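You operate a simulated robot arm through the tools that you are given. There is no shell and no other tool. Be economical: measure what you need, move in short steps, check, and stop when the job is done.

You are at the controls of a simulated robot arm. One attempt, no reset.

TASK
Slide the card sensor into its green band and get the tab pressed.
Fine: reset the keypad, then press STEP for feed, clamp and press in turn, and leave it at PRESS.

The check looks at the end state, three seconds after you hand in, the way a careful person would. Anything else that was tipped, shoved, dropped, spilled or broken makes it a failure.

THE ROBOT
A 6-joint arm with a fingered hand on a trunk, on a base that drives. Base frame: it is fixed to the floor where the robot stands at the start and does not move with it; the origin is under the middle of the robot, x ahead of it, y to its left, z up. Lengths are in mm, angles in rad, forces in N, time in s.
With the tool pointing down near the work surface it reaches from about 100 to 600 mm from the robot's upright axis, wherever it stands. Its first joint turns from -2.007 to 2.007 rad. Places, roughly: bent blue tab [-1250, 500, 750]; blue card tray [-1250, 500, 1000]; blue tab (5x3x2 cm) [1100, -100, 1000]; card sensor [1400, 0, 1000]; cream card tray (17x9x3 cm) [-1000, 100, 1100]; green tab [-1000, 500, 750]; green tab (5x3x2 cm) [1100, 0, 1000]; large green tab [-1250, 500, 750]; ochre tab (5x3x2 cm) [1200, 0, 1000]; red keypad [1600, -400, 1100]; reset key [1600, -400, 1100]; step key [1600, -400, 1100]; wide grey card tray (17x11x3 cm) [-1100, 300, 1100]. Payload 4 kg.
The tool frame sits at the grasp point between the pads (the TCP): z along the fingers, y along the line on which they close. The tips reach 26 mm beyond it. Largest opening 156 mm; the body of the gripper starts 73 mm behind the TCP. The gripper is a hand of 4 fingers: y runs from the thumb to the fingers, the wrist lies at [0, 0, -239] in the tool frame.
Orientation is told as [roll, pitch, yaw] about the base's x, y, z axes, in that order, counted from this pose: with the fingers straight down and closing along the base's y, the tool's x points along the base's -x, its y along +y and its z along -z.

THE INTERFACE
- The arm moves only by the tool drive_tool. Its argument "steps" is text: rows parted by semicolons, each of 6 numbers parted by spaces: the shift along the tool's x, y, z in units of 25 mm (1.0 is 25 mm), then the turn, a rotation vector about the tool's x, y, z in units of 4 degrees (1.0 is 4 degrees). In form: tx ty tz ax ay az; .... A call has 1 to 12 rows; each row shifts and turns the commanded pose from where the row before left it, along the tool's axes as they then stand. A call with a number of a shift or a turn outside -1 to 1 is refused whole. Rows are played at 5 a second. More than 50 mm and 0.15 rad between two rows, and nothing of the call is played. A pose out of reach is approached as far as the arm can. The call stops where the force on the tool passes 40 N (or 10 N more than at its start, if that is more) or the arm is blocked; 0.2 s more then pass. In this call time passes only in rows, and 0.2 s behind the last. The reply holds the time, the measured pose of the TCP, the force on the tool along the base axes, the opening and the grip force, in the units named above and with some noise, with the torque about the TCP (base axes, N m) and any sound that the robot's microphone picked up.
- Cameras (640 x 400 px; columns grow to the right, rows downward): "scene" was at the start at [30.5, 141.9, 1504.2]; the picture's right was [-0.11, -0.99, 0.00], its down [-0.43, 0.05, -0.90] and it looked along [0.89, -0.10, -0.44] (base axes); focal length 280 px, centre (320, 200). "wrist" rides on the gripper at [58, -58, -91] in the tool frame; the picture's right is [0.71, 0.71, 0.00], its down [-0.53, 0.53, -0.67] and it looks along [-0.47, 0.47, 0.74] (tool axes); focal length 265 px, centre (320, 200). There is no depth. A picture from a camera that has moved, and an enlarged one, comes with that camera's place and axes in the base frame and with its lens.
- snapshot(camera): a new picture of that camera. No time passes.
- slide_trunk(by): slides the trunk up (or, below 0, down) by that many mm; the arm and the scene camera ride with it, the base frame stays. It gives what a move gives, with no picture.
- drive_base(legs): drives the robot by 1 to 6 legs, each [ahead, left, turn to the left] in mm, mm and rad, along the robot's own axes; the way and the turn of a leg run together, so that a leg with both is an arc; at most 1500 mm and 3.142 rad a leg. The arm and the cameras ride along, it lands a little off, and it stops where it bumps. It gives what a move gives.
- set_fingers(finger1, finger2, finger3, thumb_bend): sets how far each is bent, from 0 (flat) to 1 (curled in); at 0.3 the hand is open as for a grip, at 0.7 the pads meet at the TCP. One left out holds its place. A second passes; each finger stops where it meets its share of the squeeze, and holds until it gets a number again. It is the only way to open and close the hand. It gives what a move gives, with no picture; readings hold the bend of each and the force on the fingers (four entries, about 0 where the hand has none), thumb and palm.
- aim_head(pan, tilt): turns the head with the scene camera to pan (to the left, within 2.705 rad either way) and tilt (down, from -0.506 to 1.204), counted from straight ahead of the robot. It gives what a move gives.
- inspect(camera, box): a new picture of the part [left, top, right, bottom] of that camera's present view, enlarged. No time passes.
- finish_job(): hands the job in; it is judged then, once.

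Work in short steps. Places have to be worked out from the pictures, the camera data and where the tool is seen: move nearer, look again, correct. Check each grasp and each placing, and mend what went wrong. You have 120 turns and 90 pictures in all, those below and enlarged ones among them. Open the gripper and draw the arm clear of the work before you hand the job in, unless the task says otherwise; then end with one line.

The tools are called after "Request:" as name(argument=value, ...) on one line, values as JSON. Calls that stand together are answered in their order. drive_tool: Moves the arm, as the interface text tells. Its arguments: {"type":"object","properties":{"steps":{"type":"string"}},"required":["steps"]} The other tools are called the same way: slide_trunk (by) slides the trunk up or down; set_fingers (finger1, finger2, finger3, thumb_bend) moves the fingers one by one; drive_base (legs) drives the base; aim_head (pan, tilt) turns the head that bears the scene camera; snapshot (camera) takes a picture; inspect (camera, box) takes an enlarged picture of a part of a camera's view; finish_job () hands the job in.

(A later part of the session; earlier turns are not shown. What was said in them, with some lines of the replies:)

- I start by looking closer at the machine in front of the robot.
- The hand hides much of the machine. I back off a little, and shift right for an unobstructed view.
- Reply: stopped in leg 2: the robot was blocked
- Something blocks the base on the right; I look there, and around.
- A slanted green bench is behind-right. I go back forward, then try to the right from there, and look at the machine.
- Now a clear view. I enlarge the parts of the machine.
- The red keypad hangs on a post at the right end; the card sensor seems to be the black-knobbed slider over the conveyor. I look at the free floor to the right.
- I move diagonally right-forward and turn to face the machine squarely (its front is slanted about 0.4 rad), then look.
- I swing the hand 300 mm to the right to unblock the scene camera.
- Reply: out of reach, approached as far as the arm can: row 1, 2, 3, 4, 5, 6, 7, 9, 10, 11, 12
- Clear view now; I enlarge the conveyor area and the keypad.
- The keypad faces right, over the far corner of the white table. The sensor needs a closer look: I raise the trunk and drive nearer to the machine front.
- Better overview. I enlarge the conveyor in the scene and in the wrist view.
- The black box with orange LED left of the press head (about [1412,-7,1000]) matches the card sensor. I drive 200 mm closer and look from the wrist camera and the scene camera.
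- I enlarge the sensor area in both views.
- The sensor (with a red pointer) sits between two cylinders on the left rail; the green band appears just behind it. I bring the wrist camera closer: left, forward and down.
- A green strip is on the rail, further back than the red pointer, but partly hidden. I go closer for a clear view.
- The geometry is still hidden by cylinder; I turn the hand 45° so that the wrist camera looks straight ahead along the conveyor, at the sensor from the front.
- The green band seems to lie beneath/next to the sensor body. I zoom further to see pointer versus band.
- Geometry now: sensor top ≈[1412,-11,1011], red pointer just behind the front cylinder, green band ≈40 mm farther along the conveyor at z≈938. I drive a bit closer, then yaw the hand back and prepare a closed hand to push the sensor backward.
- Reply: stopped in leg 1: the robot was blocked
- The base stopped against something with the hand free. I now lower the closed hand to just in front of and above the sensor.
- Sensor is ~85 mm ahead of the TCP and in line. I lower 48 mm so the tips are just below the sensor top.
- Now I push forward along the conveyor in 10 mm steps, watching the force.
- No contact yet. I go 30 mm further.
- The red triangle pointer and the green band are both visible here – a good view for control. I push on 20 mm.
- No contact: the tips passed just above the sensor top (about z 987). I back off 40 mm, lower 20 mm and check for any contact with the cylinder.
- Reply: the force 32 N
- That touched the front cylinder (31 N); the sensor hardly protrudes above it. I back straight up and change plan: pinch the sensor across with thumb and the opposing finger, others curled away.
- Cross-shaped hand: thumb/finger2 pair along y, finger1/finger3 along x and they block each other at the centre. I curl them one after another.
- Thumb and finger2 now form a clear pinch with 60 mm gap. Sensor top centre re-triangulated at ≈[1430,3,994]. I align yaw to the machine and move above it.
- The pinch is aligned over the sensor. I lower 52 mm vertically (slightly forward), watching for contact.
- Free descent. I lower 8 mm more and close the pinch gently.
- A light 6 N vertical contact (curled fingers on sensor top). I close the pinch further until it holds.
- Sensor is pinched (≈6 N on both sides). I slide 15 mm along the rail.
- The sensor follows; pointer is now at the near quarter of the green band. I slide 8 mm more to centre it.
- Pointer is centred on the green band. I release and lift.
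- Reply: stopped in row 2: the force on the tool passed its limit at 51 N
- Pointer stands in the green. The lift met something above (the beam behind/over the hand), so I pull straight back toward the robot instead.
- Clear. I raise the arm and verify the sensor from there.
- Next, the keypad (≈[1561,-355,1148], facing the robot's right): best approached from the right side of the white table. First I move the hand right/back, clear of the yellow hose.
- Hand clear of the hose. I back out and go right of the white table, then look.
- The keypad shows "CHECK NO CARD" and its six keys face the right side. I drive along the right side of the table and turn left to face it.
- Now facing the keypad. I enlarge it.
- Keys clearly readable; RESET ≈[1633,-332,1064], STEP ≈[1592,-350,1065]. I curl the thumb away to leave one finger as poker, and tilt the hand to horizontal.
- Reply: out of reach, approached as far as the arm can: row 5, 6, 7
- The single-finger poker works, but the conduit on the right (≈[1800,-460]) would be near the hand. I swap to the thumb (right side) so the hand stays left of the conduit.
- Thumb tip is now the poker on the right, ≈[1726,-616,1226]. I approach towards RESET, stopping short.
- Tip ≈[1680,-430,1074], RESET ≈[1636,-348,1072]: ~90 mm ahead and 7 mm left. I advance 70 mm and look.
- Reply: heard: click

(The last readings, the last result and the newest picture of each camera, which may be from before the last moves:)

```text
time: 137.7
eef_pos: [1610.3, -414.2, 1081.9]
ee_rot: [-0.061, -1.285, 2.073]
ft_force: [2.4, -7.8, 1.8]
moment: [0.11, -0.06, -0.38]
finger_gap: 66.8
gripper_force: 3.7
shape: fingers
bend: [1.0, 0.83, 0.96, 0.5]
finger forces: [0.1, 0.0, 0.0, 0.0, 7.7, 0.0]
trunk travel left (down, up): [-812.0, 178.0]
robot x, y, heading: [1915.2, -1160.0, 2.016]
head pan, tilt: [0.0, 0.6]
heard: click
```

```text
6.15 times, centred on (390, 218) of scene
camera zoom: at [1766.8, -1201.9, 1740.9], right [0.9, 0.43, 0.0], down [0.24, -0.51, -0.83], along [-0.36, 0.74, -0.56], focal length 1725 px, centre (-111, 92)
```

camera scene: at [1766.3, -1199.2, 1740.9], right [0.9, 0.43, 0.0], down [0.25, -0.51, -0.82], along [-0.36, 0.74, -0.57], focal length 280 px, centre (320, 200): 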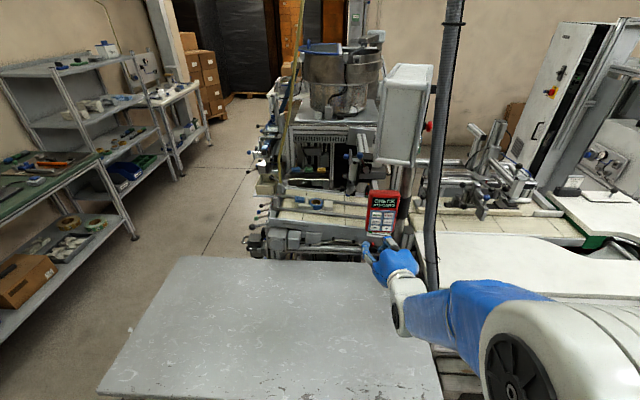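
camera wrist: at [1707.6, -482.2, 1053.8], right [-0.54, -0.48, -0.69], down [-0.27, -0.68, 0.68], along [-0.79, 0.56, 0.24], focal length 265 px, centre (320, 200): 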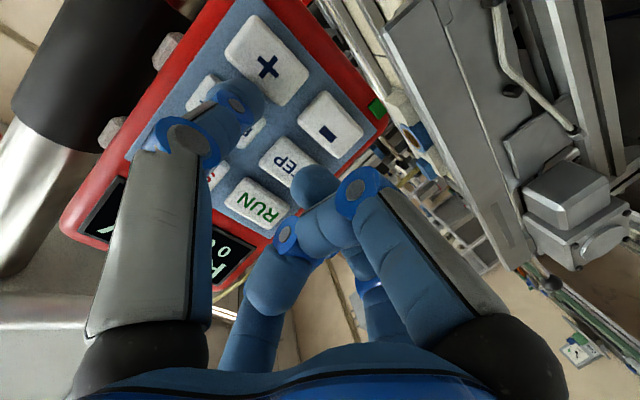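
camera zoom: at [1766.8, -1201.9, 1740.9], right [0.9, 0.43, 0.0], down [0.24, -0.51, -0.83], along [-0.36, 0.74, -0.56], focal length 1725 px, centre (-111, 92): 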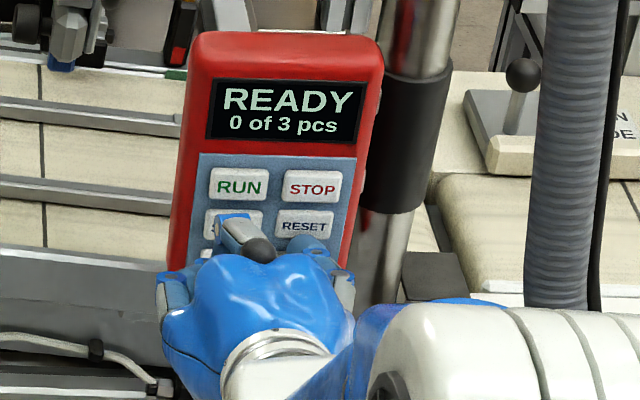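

Reset worked: display "READY 0 of 3 pcs". I back off 25 mm, shift 44 mm left to STEP, and check alignment.

Request:
drive_tool(steps="0.28 0 -0.95 0 0 0;0 0.88 0 0 0 0;0 0.88 0 0 0 0")

Request:
snapshot(camera="wrist")

```text
time: 138.5
eef_pos: [1583.4, -455.6, 1080.9]
ee_rot: [-0.06, -1.287, 2.073]
ft_force: [0.3, -0.3, -0.1]
moment: [0.01, 0.03, 0.0]
finger_gap: 66.3
gripper_force: 0.0
shape: fingers
bend: [1.0, 0.83, 0.96, 0.5]
finger forces: [0.0, 0.1, 0.0, 0.1, 0.0, 0.0]
trunk travel left (down, up): [-812.0, 178.0]
robot x, y, heading: [1916.1, -1160.2, 2.022]
head pan, tilt: [0.0, 0.6]
```

```text
18 pictures are left
camera wrist: at [1680.2, -522.1, 1052.3], right [-0.54, -0.48, -0.69], down [-0.27, -0.68, 0.68], along [-0.79, 0.56, 0.24], focal length 265 px, centre (320, 200)
```

wrist: 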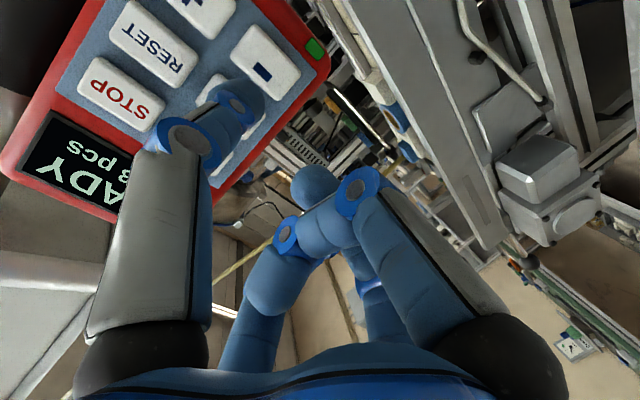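

Tip is over STEP. I press once (feed).

Request:
drive_tool(steps="-0.16 0 0.55 0 0 0;-0.12 0 0.42 0 0 0")

Request:
inspect(camera="scene", box=[310, 155, 430, 250])

```text
time: 139.1
eef_pos: [1570.4, -432.9, 1080.8]
ee_rot: [-0.059, -1.283, 2.071]
ft_force: [0.7, -0.3, -3.7]
moment: [-0.18, 0.17, -0.01]
finger_gap: 66.3
gripper_force: 2.2
shape: fingers
bend: [1.0, 0.83, 0.96, 0.5]
finger forces: [0.0, 0.1, 0.1, 0.0, 3.9, 0.0]
trunk travel left (down, up): [-812.0, 178.0]
robot x, y, heading: [1914.8, -1157.8, 2.017]
head pan, tilt: [0.0, 0.6]
```

```text
4.21 times, centred on (370, 202) of scene
camera zoom: at [1767.6, -1201.2, 1740.9], right [0.9, 0.43, 0.0], down [0.24, -0.51, -0.83], along [-0.36, 0.74, -0.56], focal length 1180 px, centre (110, 190)
```

zoom: 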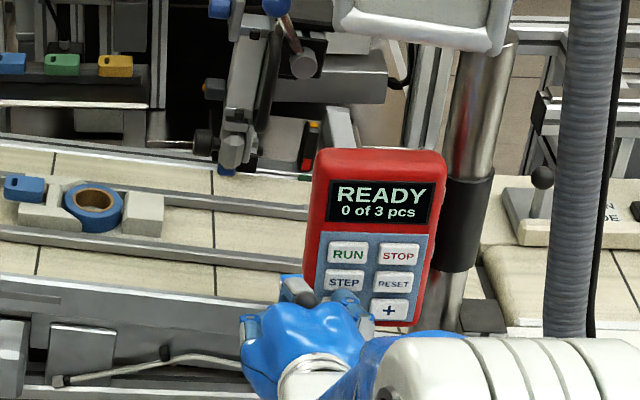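

No click; the tip is slightly low, at the lower edge of STEP. I back off, raise 10 mm and press again.

Request:
drive_tool(steps="0.22 0 -0.76 0 0 0;-0.38 0 -0.11 0 0 0;-0.12 0 0.42 0 0 0;-0.11 0 0.4 0 0 0")

Request:
inspect(camera="scene", box=[310, 155, 430, 250])

```text
time: 140.1
eef_pos: [1571.9, -431.6, 1090.4]
ee_rot: [-0.061, -1.285, 2.073]
ft_force: [1.6, -4.5, -0.6]
moment: [0.0, -0.02, -0.29]
finger_gap: 66.4
gripper_force: 1.8
shape: fingers
bend: [1.0, 0.83, 0.96, 0.5]
finger forces: [0.1, 0.0, 0.0, 0.0, 5.1, 0.1]
trunk travel left (down, up): [-812.0, 178.0]
robot x, y, heading: [1913.8, -1160.1, 2.019]
head pan, tilt: [0.0, 0.6]
heard: click
```

```text
4.21 times, centred on (370, 202) of scene
camera zoom: at [1767.4, -1202.1, 1740.9], right [0.9, 0.43, 0.0], down [0.24, -0.51, -0.83], along [-0.36, 0.74, -0.56], focal length 1180 px, centre (110, 190)
```

zoom: 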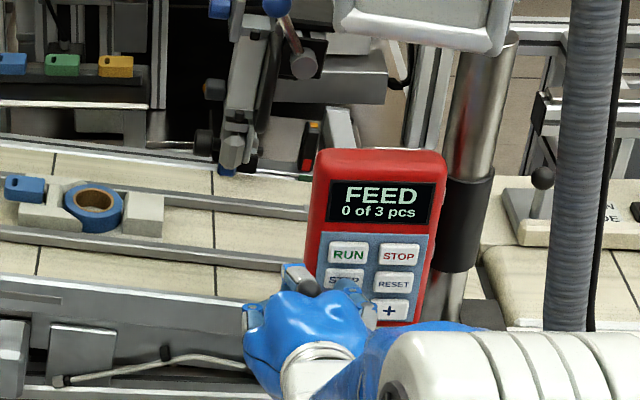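

FEED started. I release the key and wait for the tray to arrive.

Request:
drive_tool(steps="0.22 0 -0.76 0 0 0;0 0 0 0 0 0;0 0 0 0 0 0;0 0 0 0 0 0;0 0 0 0 0 0;0 0 0 0 0 0;0 0 0 0 0 0;0 0 0 0 0 0;0 0 0 0 0 0;0 0 0 0 0 0;0 0 0 0 0 0;0 0 0 0 0 0")

Request:
inspect(camera="scene", box=[310, 155, 430, 250])

```text
time: 142.7
eef_pos: [1580.1, -446.4, 1092.1]
ee_rot: [-0.061, -1.283, 2.075]
ft_force: [0.0, -0.3, 0.2]
moment: [0.01, -0.01, -0.03]
finger_gap: 66.3
gripper_force: 0.1
shape: fingers
bend: [1.0, 0.83, 0.96, 0.5]
finger forces: [0.1, 0.1, 0.0, 0.0, 0.0, 0.0]
trunk travel left (down, up): [-812.0, 178.0]
robot x, y, heading: [1913.8, -1159.3, 2.019]
head pan, tilt: [0.0, 0.6]
```

```text
4.21 times, centred on (370, 202) of scene
camera zoom: at [1766.5, -1199.8, 1740.9], right [0.9, 0.43, 0.0], down [0.24, -0.51, -0.82], along [-0.36, 0.74, -0.57], focal length 1180 px, centre (110, 190)
```

zoom: 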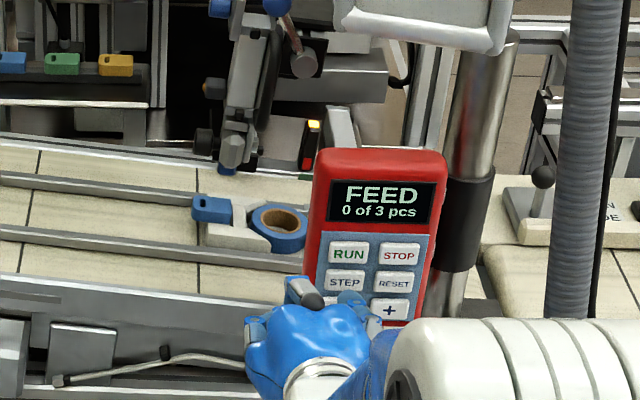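

Tray has arrived under the head and the sensor LED lit. Second STEP press (clamp), release and wait a bit.

Request:
drive_tool(steps="-0.11 0 0.38 0 0 0;-0.11 0 0.38 0 0 0;0.22 0 -0.76 0 0 0;0 0 0 0 0 0;0 0 0 0 0 0;0 0 0 0 0 0;0 0 0 0 0 0;0 0 0 0 0 0;0 0 0 0 0 0")

Request:
inspect(camera="scene", box=[310, 155, 430, 250])

```text
time: 144.7
eef_pos: [1579.7, -447.7, 1092.7]
ee_rot: [-0.063, -1.286, 2.076]
ft_force: [-0.5, -0.4, 0.2]
moment: [0.01, 0.0, 0.0]
finger_gap: 66.3
gripper_force: 0.1
shape: fingers
bend: [1.0, 0.83, 0.96, 0.5]
finger forces: [0.1, 0.0, 0.0, 0.1, 0.0, 0.0]
trunk travel left (down, up): [-812.0, 178.0]
robot x, y, heading: [1916.4, -1161.5, 2.018]
head pan, tilt: [0.0, 0.6]
heard: click
```

```text
4.21 times, centred on (370, 202) of scene
camera zoom: at [1766.5, -1199.8, 1740.9], right [0.9, 0.43, 0.0], down [0.24, -0.51, -0.82], along [-0.36, 0.74, -0.57], focal length 1180 px, centre (110, 190)
```

zoom: 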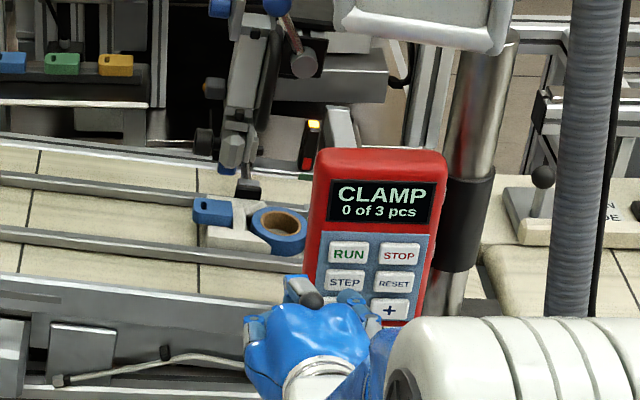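

CLAMP is shown, clamp pad is on the tray. Third STEP press (press).

Request:
drive_tool(steps="-0.11 0 0.38 0 0 0;-0.11 0 0.38 0 0 0;0.22 0 -0.76 0 0 0;0 0 0 0 0 0;0 0 0 0 0 0;0 0 0 0 0 0;0 0 0 0 0 0;0 0 0 0 0 0;0 0 0 0 0 0;0 0 0 0 0 0")

Request:
inspect(camera="scene", box=[310, 155, 430, 250])

```text
time: 146.9
eef_pos: [1579.1, -448.2, 1094.8]
ee_rot: [-0.064, -1.286, 2.074]
ft_force: [-0.1, -0.1, -0.2]
moment: [0.03, -0.02, -0.02]
finger_gap: 66.2
gripper_force: 0.0
shape: fingers
bend: [1.0, 0.83, 0.96, 0.5]
finger forces: [0.0, 0.0, 0.1, 0.0, 0.1, 0.1]
trunk travel left (down, up): [-812.0, 178.0]
robot x, y, heading: [1917.4, -1161.4, 2.017]
head pan, tilt: [0.0, 0.6]
heard: click
```

```text
4.21 times, centred on (370, 202) of scene
camera zoom: at [1766.9, -1200.7, 1740.9], right [0.9, 0.43, 0.0], down [0.24, -0.51, -0.83], along [-0.36, 0.74, -0.56], focal length 1180 px, centre (110, 190)
```

zoom: 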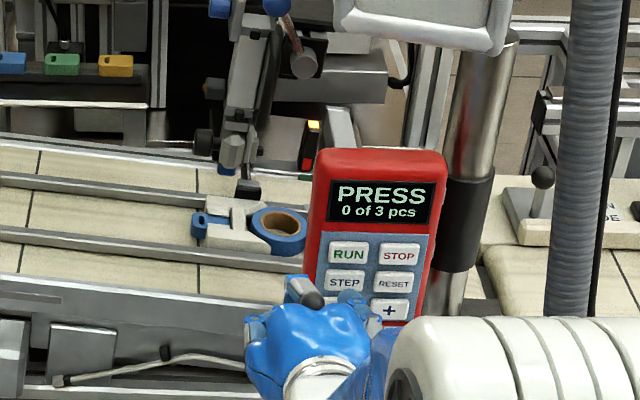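

Display shows PRESS and the tab is pushed into the tray. I withdraw the arm.

Request:
drive_tool(steps="0.28 0 -0.95 0 0 0;0.28 0 -0.95 0 0 0;0.1 0 -1 0 0 0;-0.3 0 -1 0 0 0;-0.4 0 -1 0 0 0;-0.4 0 -1 0 0 0;-0.4 0 -1 0 0 0;-0.4 0 -1 0 0 0")

Request:
set_fingers(finger2=0.3, thumb_bend=0.3, finger3=0.3)

Request:
set_fingers(finger1=0.3)

Request:
inspect(camera="scene", box=[310, 155, 430, 250])

Request:
snapshot(camera="scene")

```text
time: 148.7
eef_pos: [1661.7, -613.3, 1178.8]
ee_rot: [-0.065, -1.286, 2.075]
ft_force: [0.3, -0.7, 0.1]
moment: [0.04, 0.0, -0.04]
finger_gap: 66.4
gripper_force: 0.1
shape: fingers
bend: [1.0, 0.83, 0.96, 0.5]
finger forces: [0.0, 0.1, 0.0, 0.0, 0.0, 0.0]
trunk travel left (down, up): [-812.0, 178.0]
robot x, y, heading: [1916.6, -1162.4, 2.019]
head pan, tilt: [0.0, 0.6]
```

```text
time: 149.7
eef_pos: [1661.0, -613.1, 1178.1]
ee_rot: [-0.062, -1.286, 2.076]
ft_force: [0.1, 0.0, 0.7]
moment: [0.01, -0.01, 0.03]
finger_gap: 87.9
gripper_force: 0.0
shape: fingers
bend: [1.0, 0.3, 0.3, 0.3]
finger forces: [0.0, 0.0, 0.0, 0.0, 0.0, 0.1]
trunk travel left (down, up): [-812.0, 178.0]
robot x, y, heading: [1916.6, -1159.7, 2.02]
head pan, tilt: [0.0, 0.6]
```

```text
time: 150.7
eef_pos: [1660.8, -613.0, 1178.9]
ee_rot: [-0.063, -1.285, 2.075]
ft_force: [0.8, -0.7, 0.4]
moment: [-0.03, 0.0, -0.02]
finger_gap: 106.1
gripper_force: 0.0
shape: fingers
bend: [0.3, 0.3, 0.3, 0.3]
finger forces: [0.0, 0.0, 0.0, 0.0, 0.1, 0.0]
trunk travel left (down, up): [-812.0, 178.0]
robot x, y, heading: [1916.6, -1160.0, 2.02]
head pan, tilt: [0.0, 0.6]
```

```text
4.21 times, centred on (370, 202) of scene
camera zoom: at [1766.8, -1200.6, 1740.9], right [0.9, 0.43, 0.0], down [0.24, -0.51, -0.83], along [-0.36, 0.74, -0.56], focal length 1180 px, centre (110, 190)
```

zoom: 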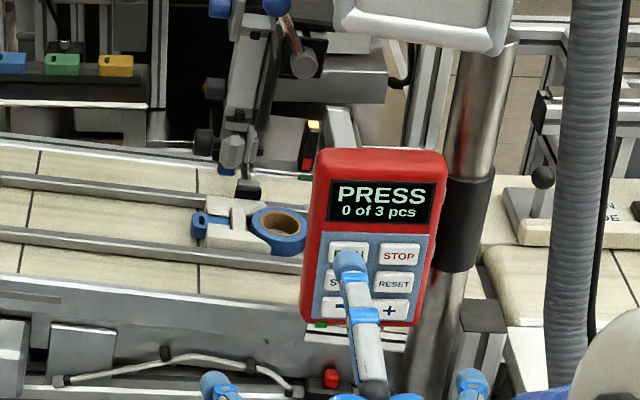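

```text
11 pictures are left
camera scene: at [1766.8, -1200.6, 1740.9], right [0.9, 0.43, 0.0], down [0.24, -0.51, -0.83], along [-0.36, 0.74, -0.56], focal length 280 px, centre (320, 200)
```

scene: 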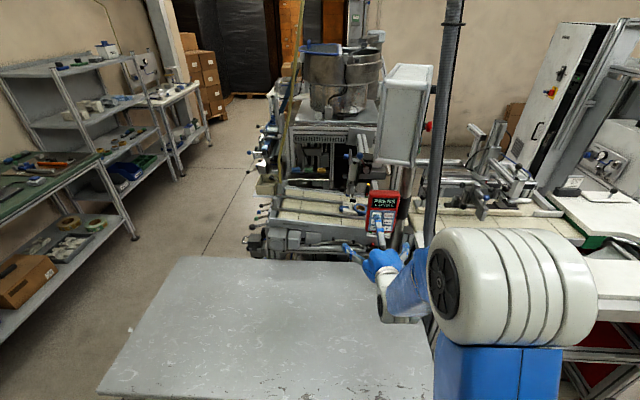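

Everything looks right: PRESS shown, tab seated, sensor lit. I pull the arm back a bit more.

Request:
drive_tool(steps="0 0 -1 0 0 0;0 0 -1 0 0 0;0 0 -1 0 0 0;0 0 -1 0 0 0")

Request:
inspect(camera="scene", box=[310, 155, 430, 250])

```text
time: 151.7
eef_pos: [1683.7, -663.9, 1205.6]
ee_rot: [-0.063, -1.287, 2.076]
ft_force: [-0.3, 0.5, -0.5]
moment: [0.01, 0.0, 0.0]
finger_gap: 106.2
gripper_force: 0.0
shape: fingers
bend: [0.3, 0.3, 0.3, 0.3]
finger forces: [0.0, 0.0, 0.0, 0.0, 0.0, 0.1]
out of reach, approached as far as the arm can: row 3, 4
trunk travel left (down, up): [-812.0, 178.0]
robot x, y, heading: [1917.7, -1160.8, 2.016]
head pan, tilt: [0.0, 0.6]
```

```text
4.21 times, centred on (370, 202) of scene
camera zoom: at [1767.2, -1201.7, 1740.9], right [0.9, 0.43, 0.0], down [0.24, -0.51, -0.83], along [-0.36, 0.74, -0.56], focal length 1180 px, centre (110, 190)
```

zoom: 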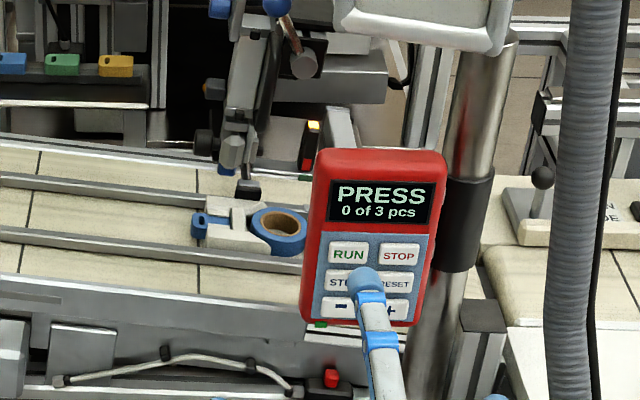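

The hand is open and about 280 mm away from the keypad. I hand in.

Request:
finish_job()

```text
The job is handed in.
```

The card sensor is in its green band with its LED lit, the keypad was reset and stepped through FEED and CLAMP, and it stands at PRESS with the tab seated in the tray. While I was working on the sensor, the hand briefly pressed on a cylinder at about 31 N and bumped something above it at 51 N when lifting. I saw no damage from either.
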